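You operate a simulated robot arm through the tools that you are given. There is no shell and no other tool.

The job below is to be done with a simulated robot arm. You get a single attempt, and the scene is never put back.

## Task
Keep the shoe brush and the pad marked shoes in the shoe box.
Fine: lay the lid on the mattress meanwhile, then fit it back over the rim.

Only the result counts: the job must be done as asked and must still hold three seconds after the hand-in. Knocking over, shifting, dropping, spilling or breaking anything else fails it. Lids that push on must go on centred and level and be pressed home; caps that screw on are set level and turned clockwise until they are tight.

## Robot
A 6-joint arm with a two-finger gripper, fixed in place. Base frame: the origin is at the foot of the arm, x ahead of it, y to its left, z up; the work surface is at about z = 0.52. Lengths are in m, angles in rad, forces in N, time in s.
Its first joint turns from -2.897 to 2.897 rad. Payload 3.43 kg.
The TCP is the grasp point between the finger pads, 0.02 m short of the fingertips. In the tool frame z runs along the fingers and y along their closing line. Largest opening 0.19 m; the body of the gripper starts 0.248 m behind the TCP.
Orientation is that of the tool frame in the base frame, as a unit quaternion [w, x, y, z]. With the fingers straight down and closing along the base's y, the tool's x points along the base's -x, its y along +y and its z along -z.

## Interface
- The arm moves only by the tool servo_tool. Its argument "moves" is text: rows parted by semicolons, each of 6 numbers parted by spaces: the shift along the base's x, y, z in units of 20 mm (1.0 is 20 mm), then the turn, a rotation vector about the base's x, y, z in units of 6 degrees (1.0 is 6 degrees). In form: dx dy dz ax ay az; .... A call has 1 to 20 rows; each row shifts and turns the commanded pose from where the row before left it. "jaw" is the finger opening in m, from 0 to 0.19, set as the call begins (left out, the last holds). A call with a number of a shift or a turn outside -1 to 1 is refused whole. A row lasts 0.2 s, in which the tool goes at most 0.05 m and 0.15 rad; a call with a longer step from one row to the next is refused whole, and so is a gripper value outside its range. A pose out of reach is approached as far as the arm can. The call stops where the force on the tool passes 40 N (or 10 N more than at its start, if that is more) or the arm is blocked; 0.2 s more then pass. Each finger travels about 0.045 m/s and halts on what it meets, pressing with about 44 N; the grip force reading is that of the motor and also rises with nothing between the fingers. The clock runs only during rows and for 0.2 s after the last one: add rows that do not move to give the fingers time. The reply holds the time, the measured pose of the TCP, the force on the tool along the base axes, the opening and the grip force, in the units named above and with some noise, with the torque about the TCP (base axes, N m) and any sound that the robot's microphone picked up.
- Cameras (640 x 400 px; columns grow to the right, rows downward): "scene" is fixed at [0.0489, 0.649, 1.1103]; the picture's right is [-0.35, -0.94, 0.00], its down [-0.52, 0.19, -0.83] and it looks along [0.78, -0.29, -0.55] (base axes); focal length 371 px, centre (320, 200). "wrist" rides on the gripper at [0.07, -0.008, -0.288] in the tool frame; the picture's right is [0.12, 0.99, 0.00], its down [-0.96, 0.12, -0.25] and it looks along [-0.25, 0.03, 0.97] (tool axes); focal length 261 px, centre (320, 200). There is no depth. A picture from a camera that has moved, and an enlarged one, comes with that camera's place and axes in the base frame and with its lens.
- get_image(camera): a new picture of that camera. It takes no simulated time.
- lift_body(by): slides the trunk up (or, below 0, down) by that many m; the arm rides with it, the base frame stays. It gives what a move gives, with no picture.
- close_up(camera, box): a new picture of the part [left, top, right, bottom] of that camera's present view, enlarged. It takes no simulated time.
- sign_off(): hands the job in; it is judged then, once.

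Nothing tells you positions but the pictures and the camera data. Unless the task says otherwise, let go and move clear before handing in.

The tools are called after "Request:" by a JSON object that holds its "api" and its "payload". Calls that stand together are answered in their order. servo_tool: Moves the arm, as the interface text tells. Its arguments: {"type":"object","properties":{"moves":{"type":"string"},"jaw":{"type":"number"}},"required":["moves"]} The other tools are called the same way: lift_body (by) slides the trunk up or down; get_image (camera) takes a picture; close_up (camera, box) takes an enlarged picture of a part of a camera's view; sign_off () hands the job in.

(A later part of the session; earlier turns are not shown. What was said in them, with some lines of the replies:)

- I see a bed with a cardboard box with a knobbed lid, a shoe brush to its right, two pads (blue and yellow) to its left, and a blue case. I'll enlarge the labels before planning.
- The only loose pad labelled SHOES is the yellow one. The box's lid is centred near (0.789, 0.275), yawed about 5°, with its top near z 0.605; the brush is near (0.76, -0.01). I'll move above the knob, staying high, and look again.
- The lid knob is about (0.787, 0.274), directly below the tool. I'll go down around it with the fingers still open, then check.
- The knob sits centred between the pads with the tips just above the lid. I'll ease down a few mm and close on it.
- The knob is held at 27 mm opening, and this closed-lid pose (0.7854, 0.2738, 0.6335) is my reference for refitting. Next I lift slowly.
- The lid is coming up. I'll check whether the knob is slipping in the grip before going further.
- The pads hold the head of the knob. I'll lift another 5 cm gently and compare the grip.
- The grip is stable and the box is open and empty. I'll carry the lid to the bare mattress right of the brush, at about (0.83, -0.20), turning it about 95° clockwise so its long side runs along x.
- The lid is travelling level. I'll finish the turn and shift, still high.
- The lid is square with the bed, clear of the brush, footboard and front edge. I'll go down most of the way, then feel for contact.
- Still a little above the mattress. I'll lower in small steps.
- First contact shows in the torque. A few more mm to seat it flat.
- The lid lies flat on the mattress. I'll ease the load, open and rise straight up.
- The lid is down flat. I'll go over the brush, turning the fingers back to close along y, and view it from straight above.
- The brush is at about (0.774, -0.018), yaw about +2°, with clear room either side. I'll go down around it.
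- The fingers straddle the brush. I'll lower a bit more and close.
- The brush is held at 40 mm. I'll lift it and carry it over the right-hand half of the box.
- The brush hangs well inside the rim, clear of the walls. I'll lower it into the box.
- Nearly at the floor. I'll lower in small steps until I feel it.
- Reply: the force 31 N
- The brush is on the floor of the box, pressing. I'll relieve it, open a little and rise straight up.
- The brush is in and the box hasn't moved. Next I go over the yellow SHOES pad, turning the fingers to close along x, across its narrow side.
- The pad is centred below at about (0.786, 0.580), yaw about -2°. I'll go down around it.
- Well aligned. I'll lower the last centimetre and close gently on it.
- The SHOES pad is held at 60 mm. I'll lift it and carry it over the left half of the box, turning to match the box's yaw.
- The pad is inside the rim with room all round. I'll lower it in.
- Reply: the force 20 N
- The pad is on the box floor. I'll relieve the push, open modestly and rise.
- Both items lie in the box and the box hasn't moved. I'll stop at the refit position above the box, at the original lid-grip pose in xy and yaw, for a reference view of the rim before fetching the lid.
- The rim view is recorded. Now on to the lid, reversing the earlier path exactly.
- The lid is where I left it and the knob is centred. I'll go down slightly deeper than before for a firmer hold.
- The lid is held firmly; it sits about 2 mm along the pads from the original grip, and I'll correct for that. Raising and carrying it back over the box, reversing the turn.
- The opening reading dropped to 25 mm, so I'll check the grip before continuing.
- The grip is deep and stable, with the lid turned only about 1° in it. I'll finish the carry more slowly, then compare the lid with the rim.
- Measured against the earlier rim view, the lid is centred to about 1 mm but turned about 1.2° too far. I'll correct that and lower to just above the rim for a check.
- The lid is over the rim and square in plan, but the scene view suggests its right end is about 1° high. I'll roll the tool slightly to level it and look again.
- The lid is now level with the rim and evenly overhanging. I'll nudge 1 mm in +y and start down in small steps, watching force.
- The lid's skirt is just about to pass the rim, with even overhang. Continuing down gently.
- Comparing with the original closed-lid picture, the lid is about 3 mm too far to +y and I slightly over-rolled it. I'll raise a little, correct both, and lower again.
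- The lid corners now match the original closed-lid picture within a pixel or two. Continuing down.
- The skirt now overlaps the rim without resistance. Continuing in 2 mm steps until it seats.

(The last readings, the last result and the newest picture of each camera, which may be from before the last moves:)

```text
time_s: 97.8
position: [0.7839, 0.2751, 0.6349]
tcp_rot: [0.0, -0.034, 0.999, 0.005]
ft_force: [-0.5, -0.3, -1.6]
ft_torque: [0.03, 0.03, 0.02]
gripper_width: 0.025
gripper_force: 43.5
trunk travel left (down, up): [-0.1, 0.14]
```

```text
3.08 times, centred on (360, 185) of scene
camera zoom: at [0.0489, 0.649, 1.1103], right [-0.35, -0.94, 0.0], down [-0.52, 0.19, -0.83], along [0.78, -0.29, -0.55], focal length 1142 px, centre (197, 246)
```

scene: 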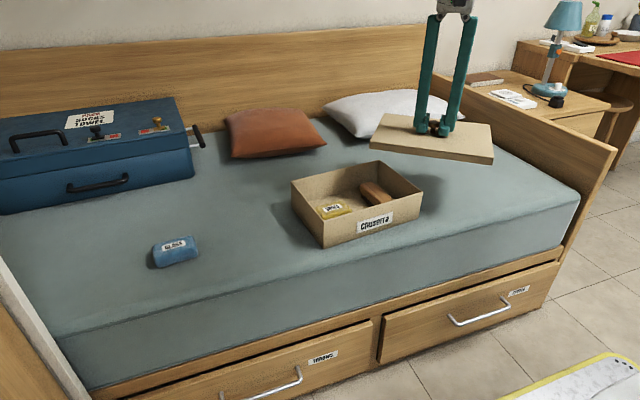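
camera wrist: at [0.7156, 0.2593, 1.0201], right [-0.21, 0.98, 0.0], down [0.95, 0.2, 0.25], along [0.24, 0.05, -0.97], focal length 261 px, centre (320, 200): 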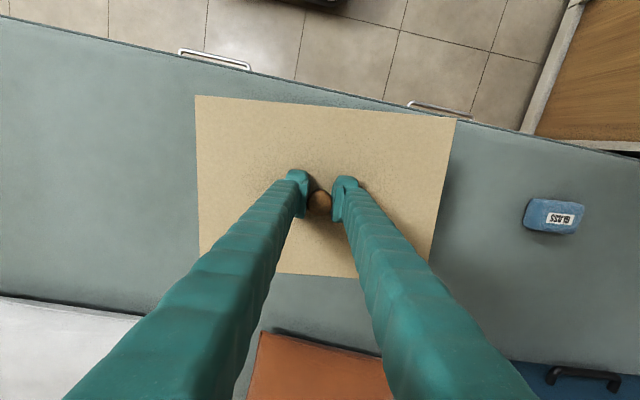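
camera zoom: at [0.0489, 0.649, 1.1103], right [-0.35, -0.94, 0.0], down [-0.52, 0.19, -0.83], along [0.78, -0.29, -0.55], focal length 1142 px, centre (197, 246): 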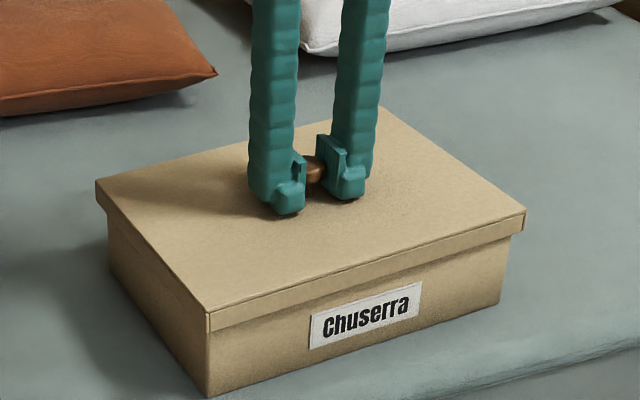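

Request:
{"api": "servo_tool", "payload": {"moves": "0 0 -0.1 0 0 0;0 0 -0.1 0 0 0;0 0 0 0 0 0"}}

Request:
{"api": "close_up", "payload": {"camera": "scene", "box": [270, 120, 450, 250]}}

```text
time_s: 98.6
position: [0.7853, 0.2758, 0.6313]
tcp_rot: [0.0, -0.034, 0.999, 0.005]
ft_force: [0.0, 0.3, 1.5]
ft_torque: [0.22, -0.16, -0.1]
gripper_width: 0.0248
gripper_force: 43.3
trunk travel left (down, up): [-0.1, 0.14]
```

```text
3.08 times, centred on (360, 185) of scene
camera zoom: at [0.0489, 0.649, 1.1103], right [-0.35, -0.94, 0.0], down [-0.52, 0.19, -0.83], along [0.78, -0.29, -0.55], focal length 1142 px, centre (197, 246)
```

zoom: 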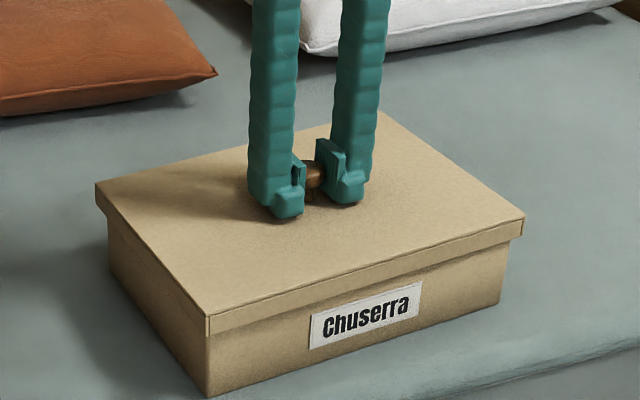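

The left end is seated and the right end has about 3 mm to go. A little further.

Request:
{"api": "servo_tool", "payload": {"moves": "0 0 -0.1 0 0 0;0 0 -0.1 0 0 0;0 0 0 0 0 0"}}

Request:
{"api": "close_up", "payload": {"camera": "scene", "box": [270, 120, 450, 250]}}

```text
time_s: 99.4
position: [0.7835, 0.2755, 0.6285]
tcp_rot: [0.001, -0.034, 0.999, 0.005]
ft_force: [-4.5, -4.1, 35.0]
ft_torque: [0.01, -0.03, -0.1]
gripper_width: 0.0245
gripper_force: 44.1
trunk travel left (down, up): [-0.1, 0.14]
```

```text
3.08 times, centred on (360, 185) of scene
camera zoom: at [0.0489, 0.649, 1.1103], right [-0.35, -0.94, 0.0], down [-0.52, 0.19, -0.83], along [0.78, -0.29, -0.55], focal length 1142 px, centre (197, 246)
```

zoom: 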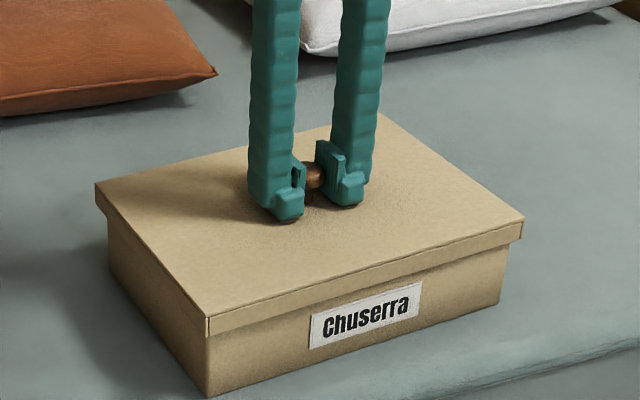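

The lid is seated: 35 N down and no tilting torque, with the corners matching the original closed picture. I'll relieve, release and back off straight up.

Request:
{"api": "servo_tool", "payload": {"moves": "0 0 0.12 0 0 0;0 0 0 0 0 0"}}

Request:
{"api": "servo_tool", "payload": {"moves": "0 0 0 0 0 0;0 0 0 0 0 0;0 0 0 0 0 0;0 0 0 0 0 0;0 0 0.2 0 0 0;0 0 0.5 0 0 0;0 0 1 0 0 0;0 0 1 0 0 0;0 0 1 0 0 0;0 0 1 0 0 0;0 0 0 0 0 0", "jaw": 0.08}}

Request:
{"api": "close_up", "payload": {"camera": "scene", "box": [270, 120, 450, 250]}}

Request:
{"api": "get_image", "payload": {"camera": "wrist"}}

```text
time_s: 100.0
position: [0.7836, 0.2754, 0.6294]
tcp_rot: [0.0, -0.034, 0.999, 0.005]
ft_force: [3.1, 1.2, 17.0]
ft_torque: [0.05, -0.23, -0.02]
gripper_width: 0.0246
gripper_force: 44.1
trunk travel left (down, up): [-0.1, 0.14]
```

```text
time_s: 102.4
position: [0.7837, 0.2742, 0.7243]
tcp_rot: [0.0, -0.034, 0.999, 0.006]
ft_force: [-0.3, 0.0, 0.0]
ft_torque: [-0.01, 0.01, 0.01]
gripper_width: 0.0804
gripper_force: 0.1
trunk travel left (down, up): [-0.1, 0.14]
```

```text
3.08 times, centred on (360, 185) of scene
camera zoom: at [0.0489, 0.649, 1.1103], right [-0.35, -0.94, 0.0], down [-0.52, 0.19, -0.83], along [0.78, -0.29, -0.55], focal length 1142 px, centre (197, 246)
```

zoom: 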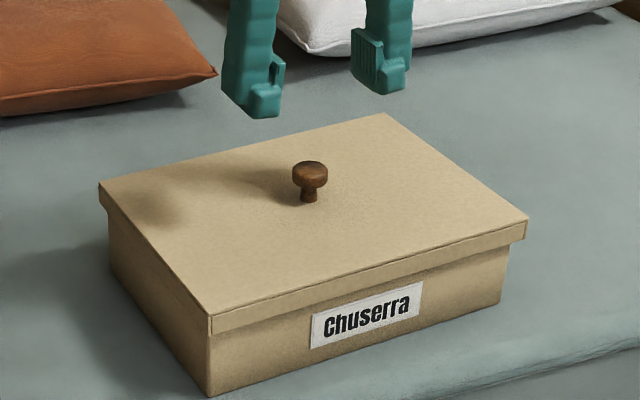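

```text
taken
camera wrist: at [0.7138, 0.2573, 1.0112], right [-0.19, 0.98, 0.01], down [0.95, 0.18, 0.25], along [0.24, 0.06, -0.97], focal length 261 px, centre (320, 200)
```

wrist: 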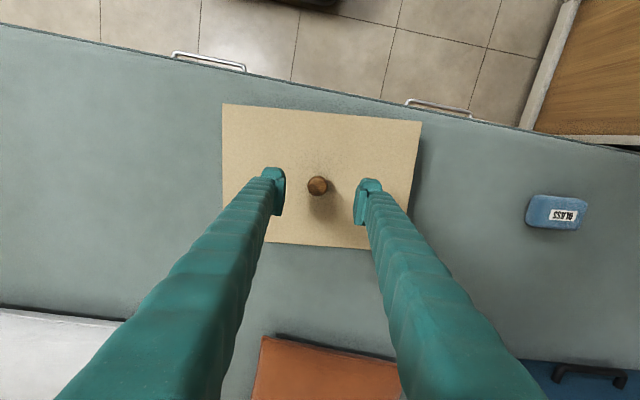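

The lid dropped into place and is level, but seems to have slid about 2–3 mm on release. I'll go to the exact pose of my earlier rim reference view to measure how well it is centred.

Request:
{"api": "servo_tool", "payload": {"moves": "0.1 0.069 0.49 -0.1 -0.009 0.2;0 0 0 0 0 0;0 0 0 0 0 0", "jaw": 0.085}}

Request:
{"api": "close_up", "payload": {"camera": "wrist", "box": [200, 80, 450, 260]}}

Request:
{"api": "close_up", "payload": {"camera": "scene", "box": [270, 140, 490, 270]}}

```text
time_s: 103.2
position: [0.7861, 0.2757, 0.7333]
tcp_rot: [0.0, -0.044, 0.999, 0.0]
ft_force: [0.0, 0.0, 0.4]
ft_torque: [0.03, 0.02, 0.01]
gripper_width: 0.085
gripper_force: 0.0
trunk travel left (down, up): [-0.1, 0.14]
```

```text
2.22 times, centred on (325, 170) of wrist
camera zoom: at [0.7156, 0.2603, 1.0203], right [-0.21, 0.98, 0.0], down [0.95, 0.2, 0.25], along [0.24, 0.05, -0.97], focal length 579 px, centre (309, 267)
```

zoom: 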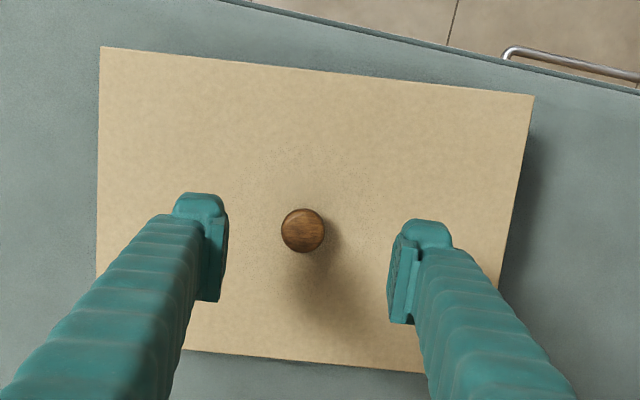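

```text
2.91 times, centred on (380, 205) of scene
camera zoom: at [0.0489, 0.649, 1.1103], right [-0.35, -0.94, 0.0], down [-0.52, 0.19, -0.83], along [0.78, -0.29, -0.55], focal length 1079 px, centre (146, 186)
```

zoom: 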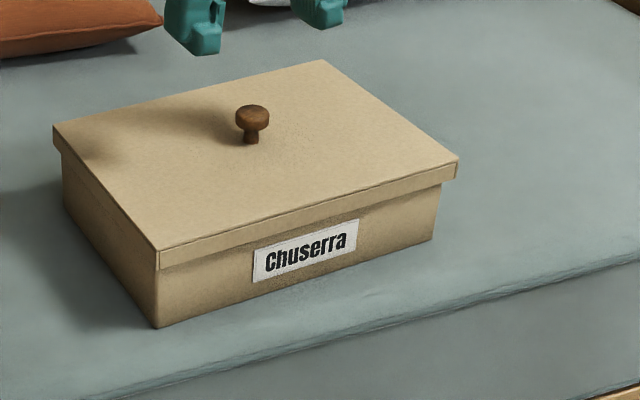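

The lid is level and square but about 3 mm off-centre towards -y. I'll nudge it back by loosely caging the knob: the fingers close to slightly wider than the knob, centred where it should be, with no squeezing.

Request:
{"api": "servo_tool", "payload": {"moves": "0.1 0.105 -1 0 0 0;0 0 -1 0 0 0;0 0 -1 0 0 0;0 0 -1 0 0 0;0 0 -0.5 0 0 0;0 0 -0.3 0 0 0;0 0 0 0 0 0", "jaw": 0.08}}

Request:
{"api": "close_up", "payload": {"camera": "wrist", "box": [220, 100, 420, 240]}}

```text
time_s: 104.8
position: [0.7871, 0.2791, 0.6362]
tcp_rot: [0.0, -0.044, 0.999, -0.001]
ft_force: [0.4, -0.5, 0.4]
ft_torque: [-0.01, 0.02, -0.01]
gripper_width: 0.0797
gripper_force: 0.0
trunk travel left (down, up): [-0.1, 0.14]
```

```text
2.86 times, centred on (320, 170) of wrist
camera zoom: at [0.7173, 0.2633, 0.9239], right [-0.21, 0.98, 0.0], down [0.95, 0.2, 0.25], along [0.24, 0.05, -0.97], focal length 745 px, centre (320, 286)
```

zoom: 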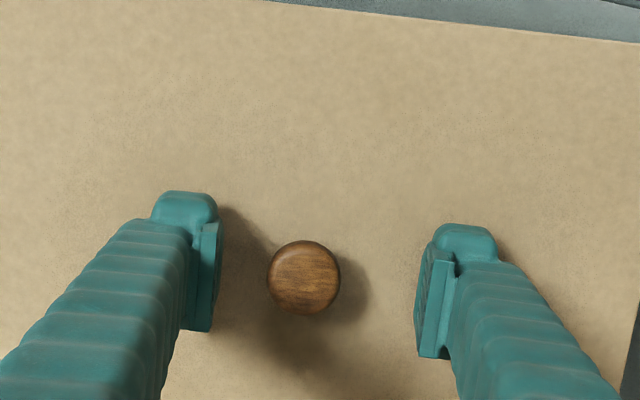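

Request:
{"api": "servo_tool", "payload": {"moves": "0 -0.05 0 0 0 0;0 0 0 0 0 0;0 0 0 0 0 0;0 0 0 0 0 0;0 0 0 0 0 0;0 0 0 0 0 0", "jaw": 0.03}}

Request:
{"api": "close_up", "payload": {"camera": "wrist", "box": [220, 100, 420, 240]}}

Request:
{"api": "close_up", "payload": {"camera": "scene", "box": [270, 140, 490, 270]}}

```text
time_s: 106.2
position: [0.7868, 0.2772, 0.6356]
tcp_rot: [0.0, -0.043, 0.999, 0.0]
ft_force: [-0.3, 0.0, -0.3]
ft_torque: [0.01, 0.03, -0.01]
gripper_width: 0.0305
gripper_force: 0.2
trunk travel left (down, up): [-0.1, 0.14]
```

```text
2.86 times, centred on (320, 170) of wrist
camera zoom: at [0.7174, 0.262, 0.9237], right [-0.21, 0.98, 0.0], down [0.95, 0.2, 0.25], along [0.24, 0.05, -0.97], focal length 745 px, centre (320, 286)
```

zoom: 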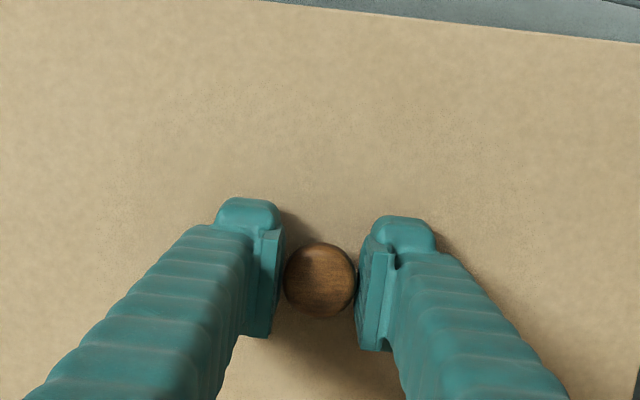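

```text
2.91 times, centred on (380, 205) of scene
camera zoom: at [0.0489, 0.649, 1.1103], right [-0.35, -0.94, 0.0], down [-0.52, 0.19, -0.83], along [0.78, -0.29, -0.55], focal length 1079 px, centre (146, 186)
```

zoom: 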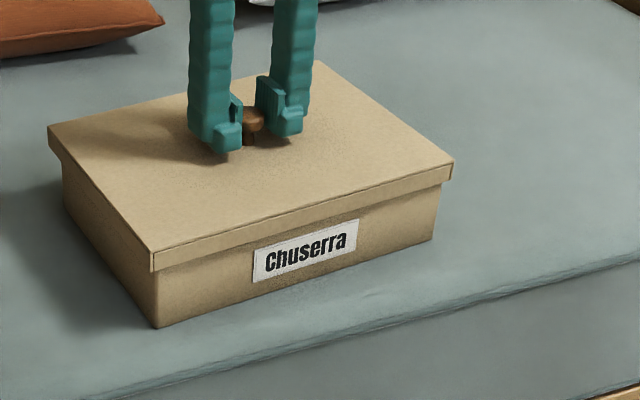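

The lid slid back. I'll open, rise to the reference pose again and re-measure.

Request:
{"api": "servo_tool", "payload": {"moves": "0 0 0 0 0 0;0 0 0 0 0 0;0 0 0 0 0 0;0 0 0.3 0 0 0;0 0 0.5 0 0 0;0 0 1 0 0 0;0 0 1 0 0 0;0 0 1 0 0 0;-0.1 -0.055 1 0 0 0;0 0 0 0 0 0;0 0 0 0 0 0", "jaw": 0.085}}

Request:
{"api": "close_up", "payload": {"camera": "wrist", "box": [200, 80, 450, 260]}}

Request:
{"api": "close_up", "payload": {"camera": "scene", "box": [270, 140, 490, 270]}}

```text
time_s: 108.6
position: [0.7841, 0.2778, 0.7326]
tcp_rot: [0.0, -0.045, 0.999, 0.001]
ft_force: [0.1, 0.2, -0.3]
ft_torque: [-0.03, -0.02, 0.01]
gripper_width: 0.0851
gripper_force: 0.1
trunk travel left (down, up): [-0.1, 0.14]
```

```text
2.22 times, centred on (325, 170) of wrist
camera zoom: at [0.715, 0.2619, 1.0198], right [-0.21, 0.98, 0.0], down [0.95, 0.2, 0.25], along [0.24, 0.05, -0.97], focal length 579 px, centre (309, 267)
```

zoom: 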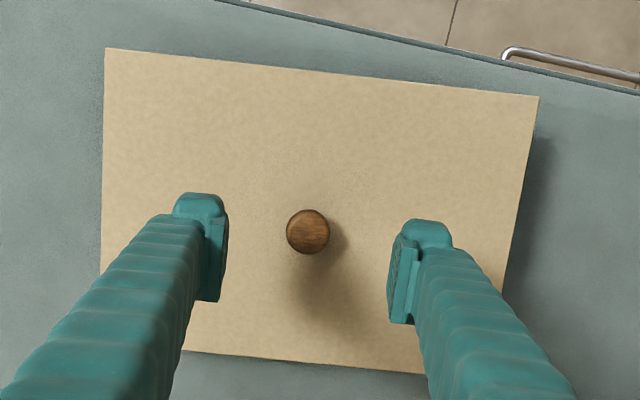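

```text
2.91 times, centred on (380, 205) of scene
camera zoom: at [0.0489, 0.649, 1.1103], right [-0.35, -0.94, 0.0], down [-0.52, 0.19, -0.83], along [0.78, -0.29, -0.55], focal length 1079 px, centre (146, 186)
```

zoom: 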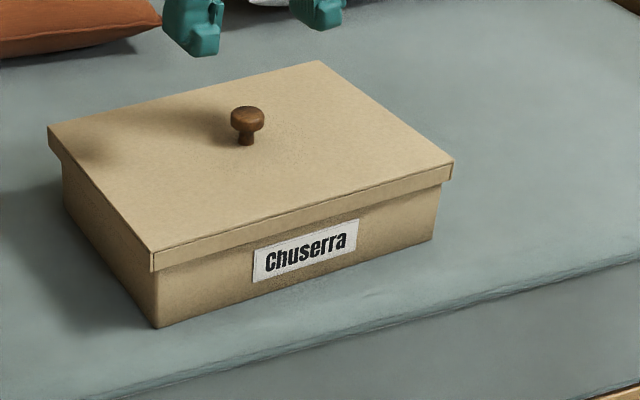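

The lid is now centred within about 1 mm, level and fully down, matching the original closed view. I'll back the arm clear and take a final look.

Request:
{"api": "servo_tool", "payload": {"moves": "0 0 1 0 0 0;0 0 1 0 0 0;0 0 1 0 0 0;0 0 1 0 0 0;-1 0 1 0 0 0;-1 0 0 0 0 0;-1 0 0 0 0 0;-1 0 0 0 0 0;-1 0 0 0 0 0;0 0 0 0 0 0"}}

Request:
{"api": "get_image", "payload": {"camera": "scene"}}

Request:
{"api": "get_image", "payload": {"camera": "wrist"}}

Request:
{"api": "close_up", "payload": {"camera": "scene", "box": [280, 150, 430, 250]}}

```text
time_s: 110.8
position: [0.6849, 0.277, 0.8329]
tcp_rot: [-0.001, -0.044, 0.999, 0.0]
ft_force: [0.2, 0.4, -0.9]
ft_torque: [0.01, 0.0, -0.02]
gripper_width: 0.0848
gripper_force: 0.0
trunk travel left (down, up): [-0.1, 0.14]
```

```text
taken
```

scene: 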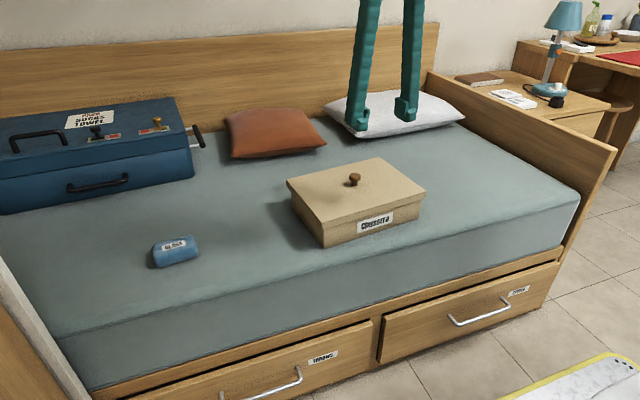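

```text
taken
camera wrist: at [0.6151, 0.2617, 1.1201], right [-0.21, 0.98, 0.0], down [0.95, 0.2, 0.25], along [0.24, 0.05, -0.97], focal length 261 px, centre (320, 200)
```

wrist: 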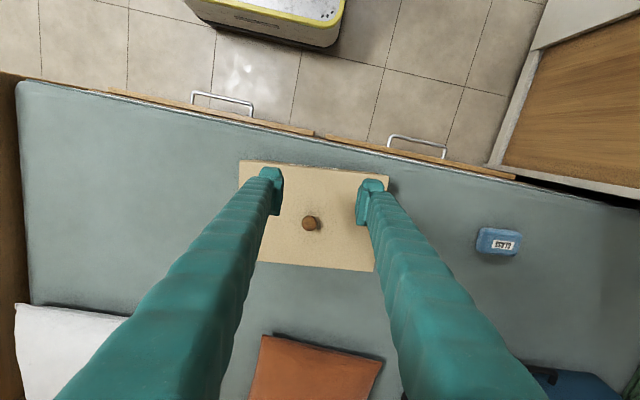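

```text
4.00 times, centred on (355, 200) of scene
camera zoom: at [0.0489, 0.649, 1.1103], right [-0.35, -0.94, 0.0], down [-0.52, 0.19, -0.83], along [0.78, -0.29, -0.55], focal length 1484 px, centre (180, 200)
```

zoom: 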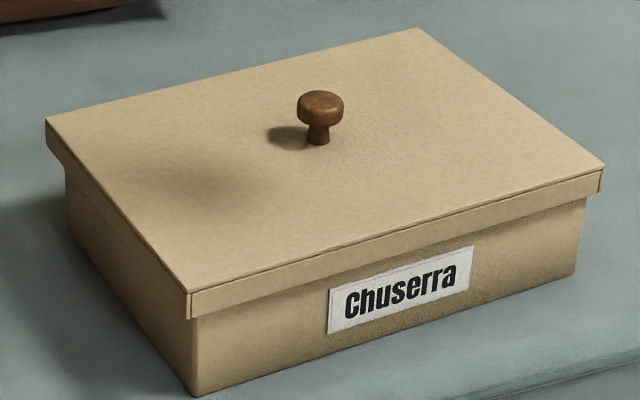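

The box is closed with the lid level and fully down. The brush and the SHOES pad are inside, and the GLASS pad, case and pillows haven't been touched. The arm is clear, so I'm handing in.

Request:
{"api": "sign_off", "payload": {}}

```text
The job is handed in.
```

The shoe brush and the yellow pad marked SHOES are in the shoe box, and the lid is back on. I've handed the job in, but no verdict came back.

- **Lid:** I laid it flat on the mattress while the box was open, then refitted it and pressed it down with about 35 N. It slid about 3 mm when I let go, so I nudged it back. By the pictures it now sits level, fully down and centred to within about 1–2 mm. I didn't press it again after the nudge, but its height matches the original closed view.
- **Everything else:** The box stayed in place, and the blue GLASS pad, the case and the pillows weren't touched. The arm finished open and clear of the box.
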